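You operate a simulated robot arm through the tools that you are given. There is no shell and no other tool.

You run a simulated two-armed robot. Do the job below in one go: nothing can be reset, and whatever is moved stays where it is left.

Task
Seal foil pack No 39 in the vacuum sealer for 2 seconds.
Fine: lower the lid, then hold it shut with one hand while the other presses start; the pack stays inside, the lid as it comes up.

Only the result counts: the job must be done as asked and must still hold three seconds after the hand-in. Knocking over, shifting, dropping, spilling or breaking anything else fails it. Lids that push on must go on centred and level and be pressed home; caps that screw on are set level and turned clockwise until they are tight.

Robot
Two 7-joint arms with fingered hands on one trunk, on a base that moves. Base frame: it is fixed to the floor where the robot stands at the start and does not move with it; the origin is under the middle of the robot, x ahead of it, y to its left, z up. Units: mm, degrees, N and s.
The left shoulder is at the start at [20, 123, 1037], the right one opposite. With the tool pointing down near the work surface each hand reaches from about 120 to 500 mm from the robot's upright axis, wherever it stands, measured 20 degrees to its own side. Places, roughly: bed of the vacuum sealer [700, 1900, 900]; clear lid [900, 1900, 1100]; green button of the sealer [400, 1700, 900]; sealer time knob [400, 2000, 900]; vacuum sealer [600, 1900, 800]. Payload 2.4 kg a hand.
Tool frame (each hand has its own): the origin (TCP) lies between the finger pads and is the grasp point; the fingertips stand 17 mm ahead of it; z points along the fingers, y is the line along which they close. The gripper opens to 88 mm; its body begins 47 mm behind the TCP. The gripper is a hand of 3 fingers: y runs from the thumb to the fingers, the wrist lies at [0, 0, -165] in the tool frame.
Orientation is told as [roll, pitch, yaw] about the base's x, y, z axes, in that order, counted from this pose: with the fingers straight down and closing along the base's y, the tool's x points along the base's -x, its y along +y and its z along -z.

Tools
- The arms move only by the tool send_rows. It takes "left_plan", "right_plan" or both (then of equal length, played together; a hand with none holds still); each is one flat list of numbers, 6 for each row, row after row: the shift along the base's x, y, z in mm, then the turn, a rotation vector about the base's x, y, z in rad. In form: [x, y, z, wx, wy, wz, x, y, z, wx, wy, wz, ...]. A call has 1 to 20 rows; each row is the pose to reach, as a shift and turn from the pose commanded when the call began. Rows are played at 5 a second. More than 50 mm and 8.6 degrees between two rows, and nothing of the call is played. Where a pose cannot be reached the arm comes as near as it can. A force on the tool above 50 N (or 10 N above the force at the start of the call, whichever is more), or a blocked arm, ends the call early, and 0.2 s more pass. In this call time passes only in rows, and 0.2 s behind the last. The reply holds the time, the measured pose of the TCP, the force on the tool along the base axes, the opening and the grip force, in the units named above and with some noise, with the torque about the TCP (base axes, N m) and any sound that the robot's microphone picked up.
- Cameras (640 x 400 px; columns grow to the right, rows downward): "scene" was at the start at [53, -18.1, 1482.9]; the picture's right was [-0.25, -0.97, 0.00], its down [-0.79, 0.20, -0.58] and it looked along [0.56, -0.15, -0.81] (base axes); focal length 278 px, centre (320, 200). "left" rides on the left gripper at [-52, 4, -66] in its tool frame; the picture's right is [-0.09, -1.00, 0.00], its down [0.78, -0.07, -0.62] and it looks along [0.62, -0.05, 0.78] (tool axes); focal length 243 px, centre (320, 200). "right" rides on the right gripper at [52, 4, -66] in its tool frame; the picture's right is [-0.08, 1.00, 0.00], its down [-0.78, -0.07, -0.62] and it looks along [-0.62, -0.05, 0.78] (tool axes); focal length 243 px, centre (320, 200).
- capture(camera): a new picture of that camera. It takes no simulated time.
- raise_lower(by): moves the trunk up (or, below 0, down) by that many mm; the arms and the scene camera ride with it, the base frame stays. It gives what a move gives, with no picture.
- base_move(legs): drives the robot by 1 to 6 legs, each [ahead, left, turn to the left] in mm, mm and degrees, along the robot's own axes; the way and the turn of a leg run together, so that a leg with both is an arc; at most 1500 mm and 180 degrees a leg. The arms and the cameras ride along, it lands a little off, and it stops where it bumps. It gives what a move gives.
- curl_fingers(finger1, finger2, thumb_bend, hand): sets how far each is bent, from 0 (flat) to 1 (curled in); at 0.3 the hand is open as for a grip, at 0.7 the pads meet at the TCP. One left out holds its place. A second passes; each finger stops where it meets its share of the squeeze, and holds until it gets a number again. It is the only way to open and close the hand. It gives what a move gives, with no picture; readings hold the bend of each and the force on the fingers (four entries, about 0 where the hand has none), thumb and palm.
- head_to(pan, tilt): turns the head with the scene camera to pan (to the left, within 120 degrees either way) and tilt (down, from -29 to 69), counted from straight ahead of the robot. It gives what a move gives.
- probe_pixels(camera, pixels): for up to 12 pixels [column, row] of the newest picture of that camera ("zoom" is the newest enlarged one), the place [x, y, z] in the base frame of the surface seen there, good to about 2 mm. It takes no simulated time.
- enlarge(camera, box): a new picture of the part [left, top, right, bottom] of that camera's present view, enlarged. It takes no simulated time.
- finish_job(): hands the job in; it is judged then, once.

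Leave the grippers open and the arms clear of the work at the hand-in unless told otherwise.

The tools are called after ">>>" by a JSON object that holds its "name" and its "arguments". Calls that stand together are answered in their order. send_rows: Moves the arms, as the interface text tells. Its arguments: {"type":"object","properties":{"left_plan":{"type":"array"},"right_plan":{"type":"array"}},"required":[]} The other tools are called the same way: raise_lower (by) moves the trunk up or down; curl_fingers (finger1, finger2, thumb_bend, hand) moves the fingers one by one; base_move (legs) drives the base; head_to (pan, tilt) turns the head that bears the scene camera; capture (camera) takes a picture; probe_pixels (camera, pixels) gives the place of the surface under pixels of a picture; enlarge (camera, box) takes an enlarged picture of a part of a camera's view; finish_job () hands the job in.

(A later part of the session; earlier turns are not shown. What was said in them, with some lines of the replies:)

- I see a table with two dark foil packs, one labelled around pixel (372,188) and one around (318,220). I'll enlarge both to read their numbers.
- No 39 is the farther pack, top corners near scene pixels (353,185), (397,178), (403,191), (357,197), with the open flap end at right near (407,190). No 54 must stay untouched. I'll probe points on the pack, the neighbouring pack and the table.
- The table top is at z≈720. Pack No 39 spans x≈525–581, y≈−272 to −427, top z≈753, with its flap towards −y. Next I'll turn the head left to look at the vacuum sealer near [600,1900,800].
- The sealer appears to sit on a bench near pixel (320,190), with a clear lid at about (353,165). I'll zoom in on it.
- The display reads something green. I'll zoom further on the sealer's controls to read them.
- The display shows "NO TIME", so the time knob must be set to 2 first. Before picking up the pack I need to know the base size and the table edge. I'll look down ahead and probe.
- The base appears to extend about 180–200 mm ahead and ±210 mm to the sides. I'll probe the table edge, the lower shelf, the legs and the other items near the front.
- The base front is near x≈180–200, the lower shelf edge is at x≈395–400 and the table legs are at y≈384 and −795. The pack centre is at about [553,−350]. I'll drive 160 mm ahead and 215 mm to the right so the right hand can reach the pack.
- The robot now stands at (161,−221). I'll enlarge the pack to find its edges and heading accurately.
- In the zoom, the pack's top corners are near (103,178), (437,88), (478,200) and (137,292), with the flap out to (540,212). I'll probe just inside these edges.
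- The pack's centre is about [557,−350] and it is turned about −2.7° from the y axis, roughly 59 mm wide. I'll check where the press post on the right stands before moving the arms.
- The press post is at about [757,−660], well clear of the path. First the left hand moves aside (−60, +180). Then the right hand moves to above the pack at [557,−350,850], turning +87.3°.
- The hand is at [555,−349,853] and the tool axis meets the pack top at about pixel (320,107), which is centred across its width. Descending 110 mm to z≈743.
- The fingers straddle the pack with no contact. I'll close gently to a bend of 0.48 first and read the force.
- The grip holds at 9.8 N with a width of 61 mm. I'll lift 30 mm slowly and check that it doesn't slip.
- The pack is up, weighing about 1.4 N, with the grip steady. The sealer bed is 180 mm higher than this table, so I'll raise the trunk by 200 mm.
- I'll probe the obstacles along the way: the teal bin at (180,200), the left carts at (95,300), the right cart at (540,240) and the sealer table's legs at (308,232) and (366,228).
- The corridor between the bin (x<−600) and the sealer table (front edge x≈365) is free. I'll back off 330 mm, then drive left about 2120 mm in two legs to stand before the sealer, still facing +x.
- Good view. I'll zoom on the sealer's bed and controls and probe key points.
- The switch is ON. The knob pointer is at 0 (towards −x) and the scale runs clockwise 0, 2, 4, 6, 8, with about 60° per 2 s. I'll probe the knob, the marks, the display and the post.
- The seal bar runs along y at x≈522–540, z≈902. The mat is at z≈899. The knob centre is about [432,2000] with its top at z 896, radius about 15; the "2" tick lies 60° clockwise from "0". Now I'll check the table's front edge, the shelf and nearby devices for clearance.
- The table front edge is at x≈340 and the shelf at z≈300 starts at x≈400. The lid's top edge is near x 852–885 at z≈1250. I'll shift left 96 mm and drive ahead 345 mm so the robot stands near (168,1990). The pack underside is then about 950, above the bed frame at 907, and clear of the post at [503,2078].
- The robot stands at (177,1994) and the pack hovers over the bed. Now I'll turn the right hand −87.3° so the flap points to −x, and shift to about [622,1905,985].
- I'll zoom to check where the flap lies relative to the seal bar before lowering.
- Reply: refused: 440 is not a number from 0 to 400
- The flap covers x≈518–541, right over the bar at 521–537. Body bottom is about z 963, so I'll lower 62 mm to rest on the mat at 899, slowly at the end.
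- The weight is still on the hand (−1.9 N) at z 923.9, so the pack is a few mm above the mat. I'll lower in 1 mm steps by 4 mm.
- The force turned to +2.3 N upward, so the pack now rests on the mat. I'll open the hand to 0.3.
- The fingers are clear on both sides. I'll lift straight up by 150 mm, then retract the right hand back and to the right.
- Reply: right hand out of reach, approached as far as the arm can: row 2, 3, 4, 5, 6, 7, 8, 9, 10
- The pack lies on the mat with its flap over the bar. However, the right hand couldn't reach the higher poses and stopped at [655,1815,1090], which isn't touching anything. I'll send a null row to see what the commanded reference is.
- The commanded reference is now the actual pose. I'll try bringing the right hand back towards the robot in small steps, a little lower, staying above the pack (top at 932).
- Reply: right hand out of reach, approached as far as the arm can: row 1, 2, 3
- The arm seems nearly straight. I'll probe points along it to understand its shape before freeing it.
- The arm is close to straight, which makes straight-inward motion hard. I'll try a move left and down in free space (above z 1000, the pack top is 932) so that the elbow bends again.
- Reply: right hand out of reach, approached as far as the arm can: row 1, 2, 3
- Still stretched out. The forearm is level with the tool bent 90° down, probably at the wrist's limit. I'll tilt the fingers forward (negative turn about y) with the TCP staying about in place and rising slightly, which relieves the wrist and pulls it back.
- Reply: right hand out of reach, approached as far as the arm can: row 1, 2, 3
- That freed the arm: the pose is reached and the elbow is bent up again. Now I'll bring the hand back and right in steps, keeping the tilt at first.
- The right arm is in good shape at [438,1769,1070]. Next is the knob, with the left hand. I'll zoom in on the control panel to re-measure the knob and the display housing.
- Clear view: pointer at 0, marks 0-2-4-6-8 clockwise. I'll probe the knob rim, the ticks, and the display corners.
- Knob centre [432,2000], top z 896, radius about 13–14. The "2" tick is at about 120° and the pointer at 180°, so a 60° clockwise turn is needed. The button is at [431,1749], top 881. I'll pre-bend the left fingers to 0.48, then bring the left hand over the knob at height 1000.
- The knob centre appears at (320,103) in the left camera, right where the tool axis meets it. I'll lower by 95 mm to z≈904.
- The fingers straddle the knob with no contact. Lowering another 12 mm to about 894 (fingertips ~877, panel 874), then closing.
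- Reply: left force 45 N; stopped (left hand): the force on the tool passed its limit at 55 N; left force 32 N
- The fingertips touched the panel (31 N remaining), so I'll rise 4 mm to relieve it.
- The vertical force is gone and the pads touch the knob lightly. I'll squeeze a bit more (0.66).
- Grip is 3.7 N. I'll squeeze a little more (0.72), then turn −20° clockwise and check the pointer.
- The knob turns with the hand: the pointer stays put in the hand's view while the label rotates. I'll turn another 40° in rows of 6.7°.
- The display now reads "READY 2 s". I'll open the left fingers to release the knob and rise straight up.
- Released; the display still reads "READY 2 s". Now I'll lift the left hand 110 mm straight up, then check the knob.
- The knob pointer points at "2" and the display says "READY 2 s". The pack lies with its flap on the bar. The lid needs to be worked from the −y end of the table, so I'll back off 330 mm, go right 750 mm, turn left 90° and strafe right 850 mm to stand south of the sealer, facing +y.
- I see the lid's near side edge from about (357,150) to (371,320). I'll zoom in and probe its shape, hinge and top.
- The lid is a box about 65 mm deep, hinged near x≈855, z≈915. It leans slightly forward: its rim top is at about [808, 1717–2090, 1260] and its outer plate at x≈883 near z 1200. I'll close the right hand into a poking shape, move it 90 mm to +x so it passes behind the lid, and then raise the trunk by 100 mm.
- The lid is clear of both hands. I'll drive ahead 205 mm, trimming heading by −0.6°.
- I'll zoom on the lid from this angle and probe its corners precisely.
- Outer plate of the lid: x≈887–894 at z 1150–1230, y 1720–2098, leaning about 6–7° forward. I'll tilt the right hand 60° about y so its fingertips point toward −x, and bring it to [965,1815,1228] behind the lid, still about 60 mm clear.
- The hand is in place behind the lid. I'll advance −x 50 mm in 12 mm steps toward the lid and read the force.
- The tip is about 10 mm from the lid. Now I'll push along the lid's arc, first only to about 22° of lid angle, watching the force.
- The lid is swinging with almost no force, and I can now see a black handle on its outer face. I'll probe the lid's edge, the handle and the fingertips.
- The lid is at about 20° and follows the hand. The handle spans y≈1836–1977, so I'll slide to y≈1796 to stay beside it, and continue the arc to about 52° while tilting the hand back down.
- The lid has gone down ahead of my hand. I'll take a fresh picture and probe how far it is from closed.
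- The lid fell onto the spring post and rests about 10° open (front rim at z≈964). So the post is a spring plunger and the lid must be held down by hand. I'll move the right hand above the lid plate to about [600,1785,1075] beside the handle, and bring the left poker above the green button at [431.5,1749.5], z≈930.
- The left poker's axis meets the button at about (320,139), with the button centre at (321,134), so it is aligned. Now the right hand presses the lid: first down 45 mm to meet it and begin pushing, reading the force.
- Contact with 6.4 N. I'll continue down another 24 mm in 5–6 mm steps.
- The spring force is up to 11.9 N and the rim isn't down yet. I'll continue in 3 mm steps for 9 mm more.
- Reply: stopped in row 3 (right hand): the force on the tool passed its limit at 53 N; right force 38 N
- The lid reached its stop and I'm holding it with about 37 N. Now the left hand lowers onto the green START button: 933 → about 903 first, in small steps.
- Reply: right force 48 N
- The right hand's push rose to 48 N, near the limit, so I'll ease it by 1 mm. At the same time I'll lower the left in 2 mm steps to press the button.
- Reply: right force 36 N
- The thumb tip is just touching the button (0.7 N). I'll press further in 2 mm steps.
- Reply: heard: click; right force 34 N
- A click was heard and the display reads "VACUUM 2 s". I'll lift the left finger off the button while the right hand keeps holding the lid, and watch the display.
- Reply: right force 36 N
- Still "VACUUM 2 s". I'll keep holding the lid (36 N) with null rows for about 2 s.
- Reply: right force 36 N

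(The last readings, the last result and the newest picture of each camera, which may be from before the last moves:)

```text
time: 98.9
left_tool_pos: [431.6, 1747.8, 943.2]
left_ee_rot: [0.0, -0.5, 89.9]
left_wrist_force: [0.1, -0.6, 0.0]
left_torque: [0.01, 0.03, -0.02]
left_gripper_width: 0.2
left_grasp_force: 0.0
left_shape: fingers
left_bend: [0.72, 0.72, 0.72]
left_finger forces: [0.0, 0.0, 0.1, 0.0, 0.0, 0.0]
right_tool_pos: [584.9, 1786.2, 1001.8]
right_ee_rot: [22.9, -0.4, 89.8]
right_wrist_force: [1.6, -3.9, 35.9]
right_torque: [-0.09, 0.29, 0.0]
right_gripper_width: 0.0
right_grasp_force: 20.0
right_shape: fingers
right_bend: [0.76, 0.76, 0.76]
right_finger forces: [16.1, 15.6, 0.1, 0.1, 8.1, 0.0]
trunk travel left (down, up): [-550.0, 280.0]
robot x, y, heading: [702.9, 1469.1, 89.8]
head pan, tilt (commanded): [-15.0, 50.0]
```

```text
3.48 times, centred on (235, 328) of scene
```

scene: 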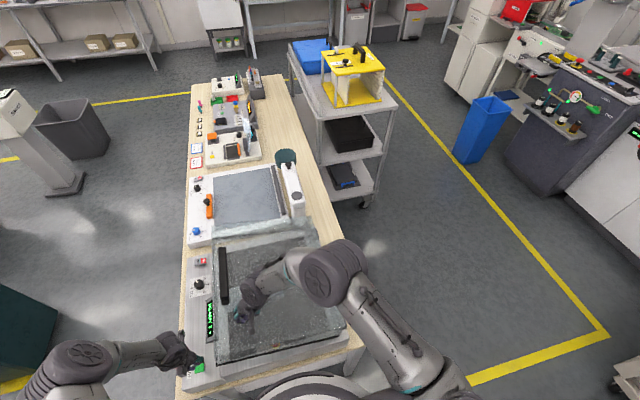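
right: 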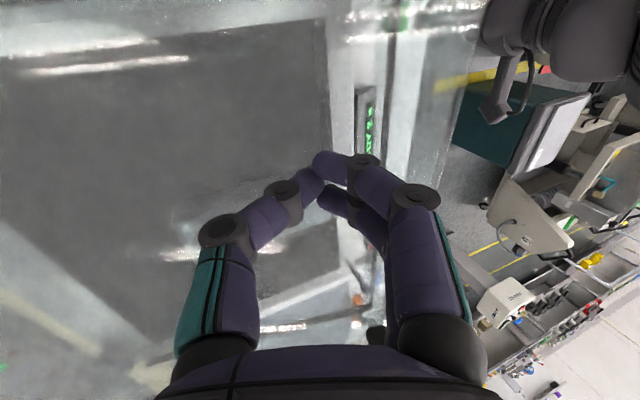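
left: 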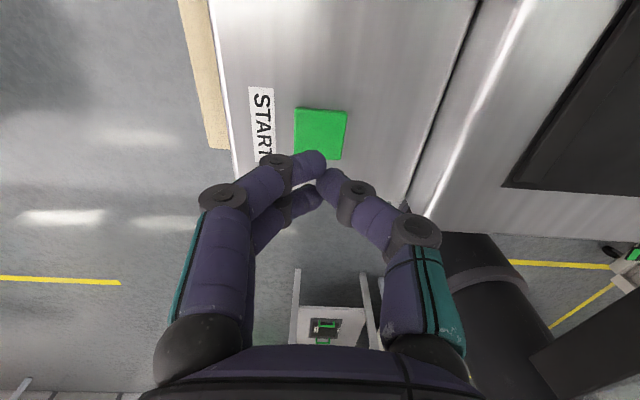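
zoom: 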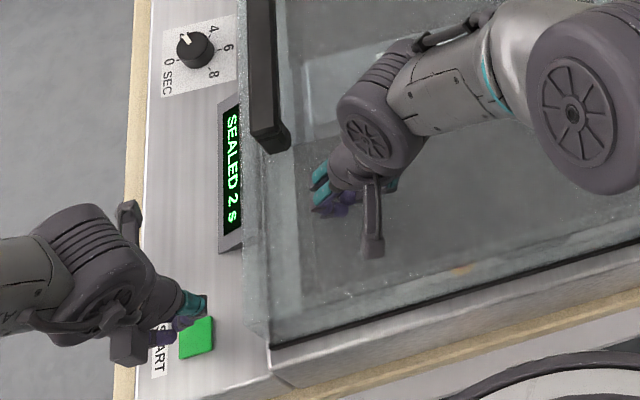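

The display reads "SEALED 2 s". I'll ease the right hand up slowly so the lid rises gently with it, and raise the left hand as well.

>>> {"name": "send_rows", "arguments": {"right_plan": [0, 0, 0, 0, 0, 0, 0, 0, 0, 0, 0, 0, 0, 0, 2, 0, 0, 0, 1, 0, 5, 0, 0, 0, 2, 0, 10, 0, 0, 0, 4, 0, 16, 0, 0, 0, 6, 0, 22, 0, 0, 0, 8, 0, 28, 0, 0, 0, 10, 0, 35, 0, 0, 0, 12, 0, 42, 0, 0, 0, 14, 0, 50, 0, 0, 0, 14, 0, 58, 0, 0, 0, 14, 0, 68, 0, 0, 0], "left_plan": [0, 0, 0, 0, 0, 0, 0, 0, 0, 0, 0, 0, 0, 0, 5, 0, 0, 0, 0, 0, 10, 0, 0, 0, 0, 0, 20, 0, 0, 0, 0, 0, 30, 0, 0, 0, 0, 0, 40, 0, 0, 0, 0, 0, 50, 0, 0, 0, 0, 0, 60, 0, 0, 0, 0, 0, 70, 0, 0, 0, 0, 0, 80, 0, 0, 0, 0, 0, 90, 0, 0, 0, 0, 0, 100, 0, 0, 0]}}

>>> {"name": "capture", "arguments": {"camera": "scene"}}

>>> {"name": "enlarge", "arguments": {"camera": "scene", "box": [170, 210, 370, 385]}}

```text
time: 101.7
left_tool_pos: [432.1, 1750.3, 1042.5]
left_ee_rot: [-0.1, -0.2, 90.0]
left_wrist_force: [-0.2, 0.4, -0.2]
left_torque: [0.0, 0.01, 0.01]
left_gripper_width: 0.0
left_grasp_force: 0.1
left_shape: fingers
left_bend: [0.72, 0.72, 0.72]
left_finger forces: [0.0, 0.0, 0.0, 0.1, 0.0, 0.0]
right_tool_pos: [598.1, 1787.8, 1067.9]
right_ee_rot: [22.6, -0.2, 89.8]
right_wrist_force: [-0.2, 0.0, 0.2]
right_torque: [0.0, 0.02, 0.03]
right_gripper_width: 0.0
right_grasp_force: 0.1
right_shape: fingers
right_bend: [0.72, 0.72, 0.73]
right_finger forces: [0.0, 0.0, 0.0, 0.1, 0.1, 0.0]
trunk travel left (down, up): [-550.0, 280.0]
robot x, y, heading: [701.8, 1466.2, 89.8]
head pan, tilt (commanded): [-15.0, 50.0]
```

```text
taken
```

scene: 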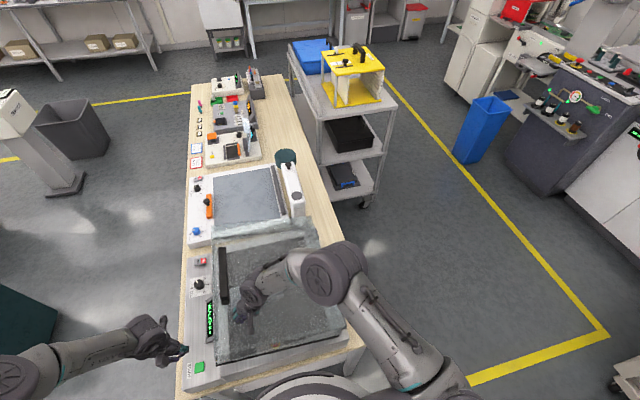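

```text
2.29 times, centred on (270, 298) of scene
```

zoom: 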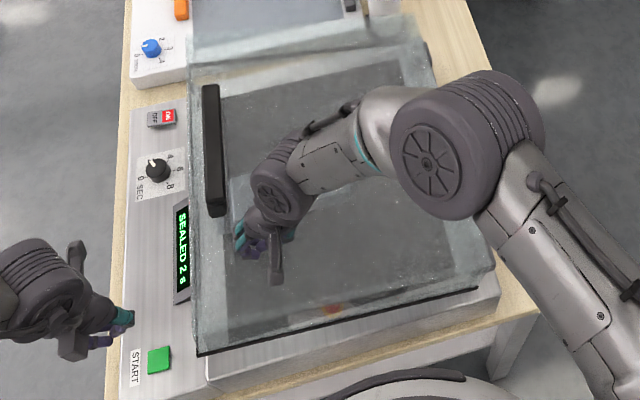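

The lid rose to about 10° and stays there; both hands are free. I'll raise the trunk 80 mm to lift both hands rigidly, then back the robot away 260 mm.

>>> {"name": "raise_lower", "arguments": {"by": 80}}

>>> {"name": "base_move", "arguments": {"legs": [[-300, 0, 0]]}}

>>> {"name": "capture", "arguments": {"camera": "scene"}}

```text
time: 102.9
left_tool_pos: [430.8, 1749.9, 1122.1]
left_ee_rot: [-0.1, -0.2, 90.0]
left_wrist_force: [0.7, 0.1, 0.6]
left_torque: [0.01, -0.01, 0.0]
left_gripper_width: 0.0
left_grasp_force: 0.2
left_shape: fingers
left_bend: [0.72, 0.72, 0.72]
left_finger forces: [0.1, 0.0, 0.0, 0.0, 0.0, 0.1]
right_tool_pos: [596.7, 1789.5, 1149.2]
right_ee_rot: [22.7, -0.2, 89.9]
right_wrist_force: [-0.4, -0.1, -1.7]
right_torque: [0.04, 0.01, 0.0]
right_gripper_width: 0.0
right_grasp_force: 0.0
right_shape: fingers
right_bend: [0.72, 0.72, 0.73]
right_finger forces: [0.0, 0.0, 0.1, 0.0, 0.0, 0.0]
trunk travel left (down, up): [-630.0, 200.0]
robot x, y, heading: [701.4, 1467.3, 90.1]
head pan, tilt (commanded): [-15.0, 50.0]
```

```text
time: 104.9
left_tool_pos: [430.8, 1454.0, 1123.5]
left_ee_rot: [-0.1, -0.3, 89.7]
left_wrist_force: [-0.5, 0.7, -0.5]
left_torque: [0.0, 0.01, -0.03]
left_gripper_width: 0.2
left_grasp_force: 0.1
left_shape: fingers
left_bend: [0.72, 0.72, 0.72]
left_finger forces: [0.1, 0.0, 0.0, 0.0, 0.1, 0.0]
right_tool_pos: [596.1, 1490.9, 1148.0]
right_ee_rot: [22.7, -0.3, 89.7]
right_wrist_force: [-0.4, 0.2, -0.1]
right_torque: [-0.01, 0.01, 0.03]
right_gripper_width: 0.0
right_grasp_force: 0.0
right_shape: fingers
right_bend: [0.72, 0.72, 0.73]
right_finger forces: [0.0, 0.1, 0.0, 0.0, 0.1, 0.0]
trunk travel left (down, up): [-630.0, 200.0]
robot x, y, heading: [704.8, 1171.7, 89.9]
head pan, tilt (commanded): [-15.0, 50.0]
```

```text
taken
```

scene: 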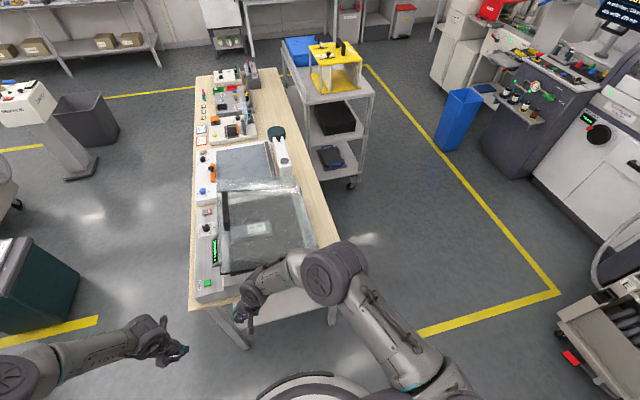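

The hands are clear of the sealer. I'll open both grippers and zoom in to check the display and the pack inside.

>>> {"name": "curl_fingers", "arguments": {"hand": "right", "finger1": 0.3, "finger2": 0.3, "thumb_bend": 0.3}}

>>> {"name": "curl_fingers", "arguments": {"hand": "left", "finger1": 0.3, "finger2": 0.3, "thumb_bend": 0.3}}

>>> {"name": "enlarge", "arguments": {"camera": "scene", "box": [180, 120, 340, 310]}}

>>> {"name": "enlarge", "arguments": {"camera": "scene", "box": [190, 170, 280, 300]}}

```text
time: 105.9
left_tool_pos: [430.2, 1455.0, 1123.4]
left_ee_rot: [0.0, -0.2, 89.7]
left_wrist_force: [-0.3, -0.6, -0.7]
left_torque: [0.01, 0.0, 0.02]
left_gripper_width: 0.2
left_grasp_force: 0.1
left_shape: fingers
left_bend: [0.72, 0.72, 0.72]
left_finger forces: [0.0, 0.0, 0.0, 0.0, 0.1, 0.0]
right_tool_pos: [595.8, 1491.1, 1148.3]
right_ee_rot: [22.7, -0.4, 89.7]
right_wrist_force: [0.2, 0.1, -0.1]
right_torque: [0.01, -0.05, -0.01]
right_gripper_width: 84.1
right_grasp_force: 0.0
right_shape: fingers
right_bend: [0.3, 0.3, 0.3]
right_finger forces: [0.1, 0.0, 0.0, 0.1, 0.0, 0.0]
trunk travel left (down, up): [-630.0, 200.0]
robot x, y, heading: [703.0, 1168.7, 89.9]
head pan, tilt (commanded): [-15.0, 50.0]
```

```text
time: 106.9
left_tool_pos: [430.2, 1454.1, 1123.5]
left_ee_rot: [0.0, -0.2, 89.8]
left_wrist_force: [0.0, -0.7, -0.1]
left_torque: [0.0, -0.05, 0.01]
left_gripper_width: 84.1
left_grasp_force: 0.0
left_shape: fingers
left_bend: [0.3, 0.3, 0.3]
left_finger forces: [0.0, 0.0, 0.0, 0.0, 0.1, 0.0]
right_tool_pos: [597.5, 1491.7, 1148.3]
right_ee_rot: [22.7, -0.2, 89.7]
right_wrist_force: [-0.6, 0.5, 0.1]
right_torque: [-0.02, 0.0, -0.02]
right_gripper_width: 84.1
right_grasp_force: 0.0
right_shape: fingers
right_bend: [0.3, 0.3, 0.3]
right_finger forces: [0.1, 0.1, 0.0, 0.2, 0.0, 0.0]
trunk travel left (down, up): [-630.0, 200.0]
robot x, y, heading: [703.1, 1173.0, 89.9]
head pan, tilt (commanded): [-15.0, 50.0]
```

```text
2.11 times, centred on (260, 215) of scene
```

zoom: 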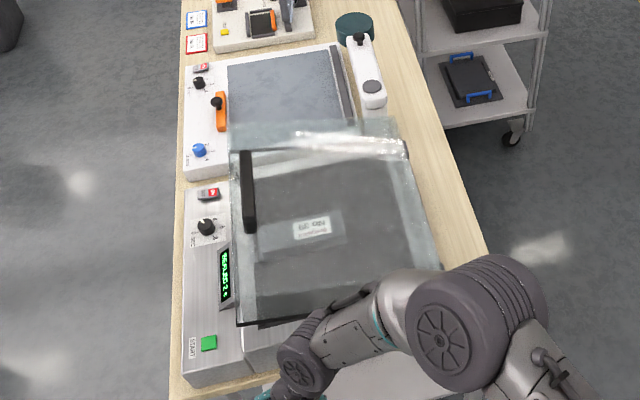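

```text
3.08 times, centred on (235, 235) of scene
```

zoom: 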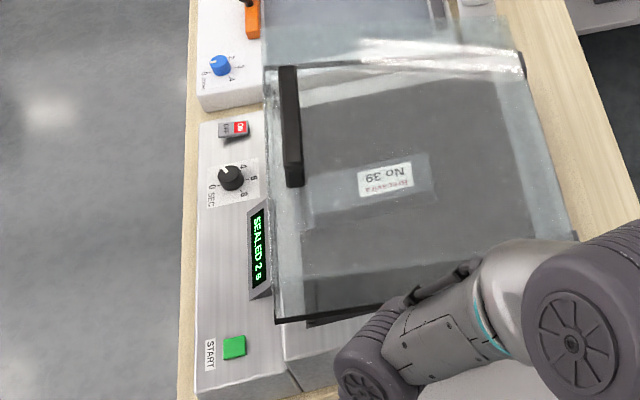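

The display still shows "SEALED 2 s". Pack No 39 is inside under the lid, which rests where its spring brought it. Both grippers are open and clear of the sealer. Handing in.

>>> {"name": "finish_job", "arguments": {}}

```text
The job is handed in.
```

Foil pack No 39 is sealed, and the job has been handed in. The sealer's display reads "SEALED 2 s".

- **Time setting:** I turned the knob from 0 to 2 before starting, and the display changed from "NO TIME" to "READY 2 s".
- **Sealing:** the pack's open flap was over the seal bar. The right hand held the lid shut at about 36 N while the left pressed start, and I kept holding until the display showed "SEALED 2 s".
- **Lid:** once it was partly down, the lid dropped the rest of the way by itself onto a spring post at the front corner. Afterwards it came back up to about 10° open, and I left it there.
- **End state:** No 39 is still inside the sealer, both grippers are open, and the arms are clear.

I saw nothing else moved or knocked over.
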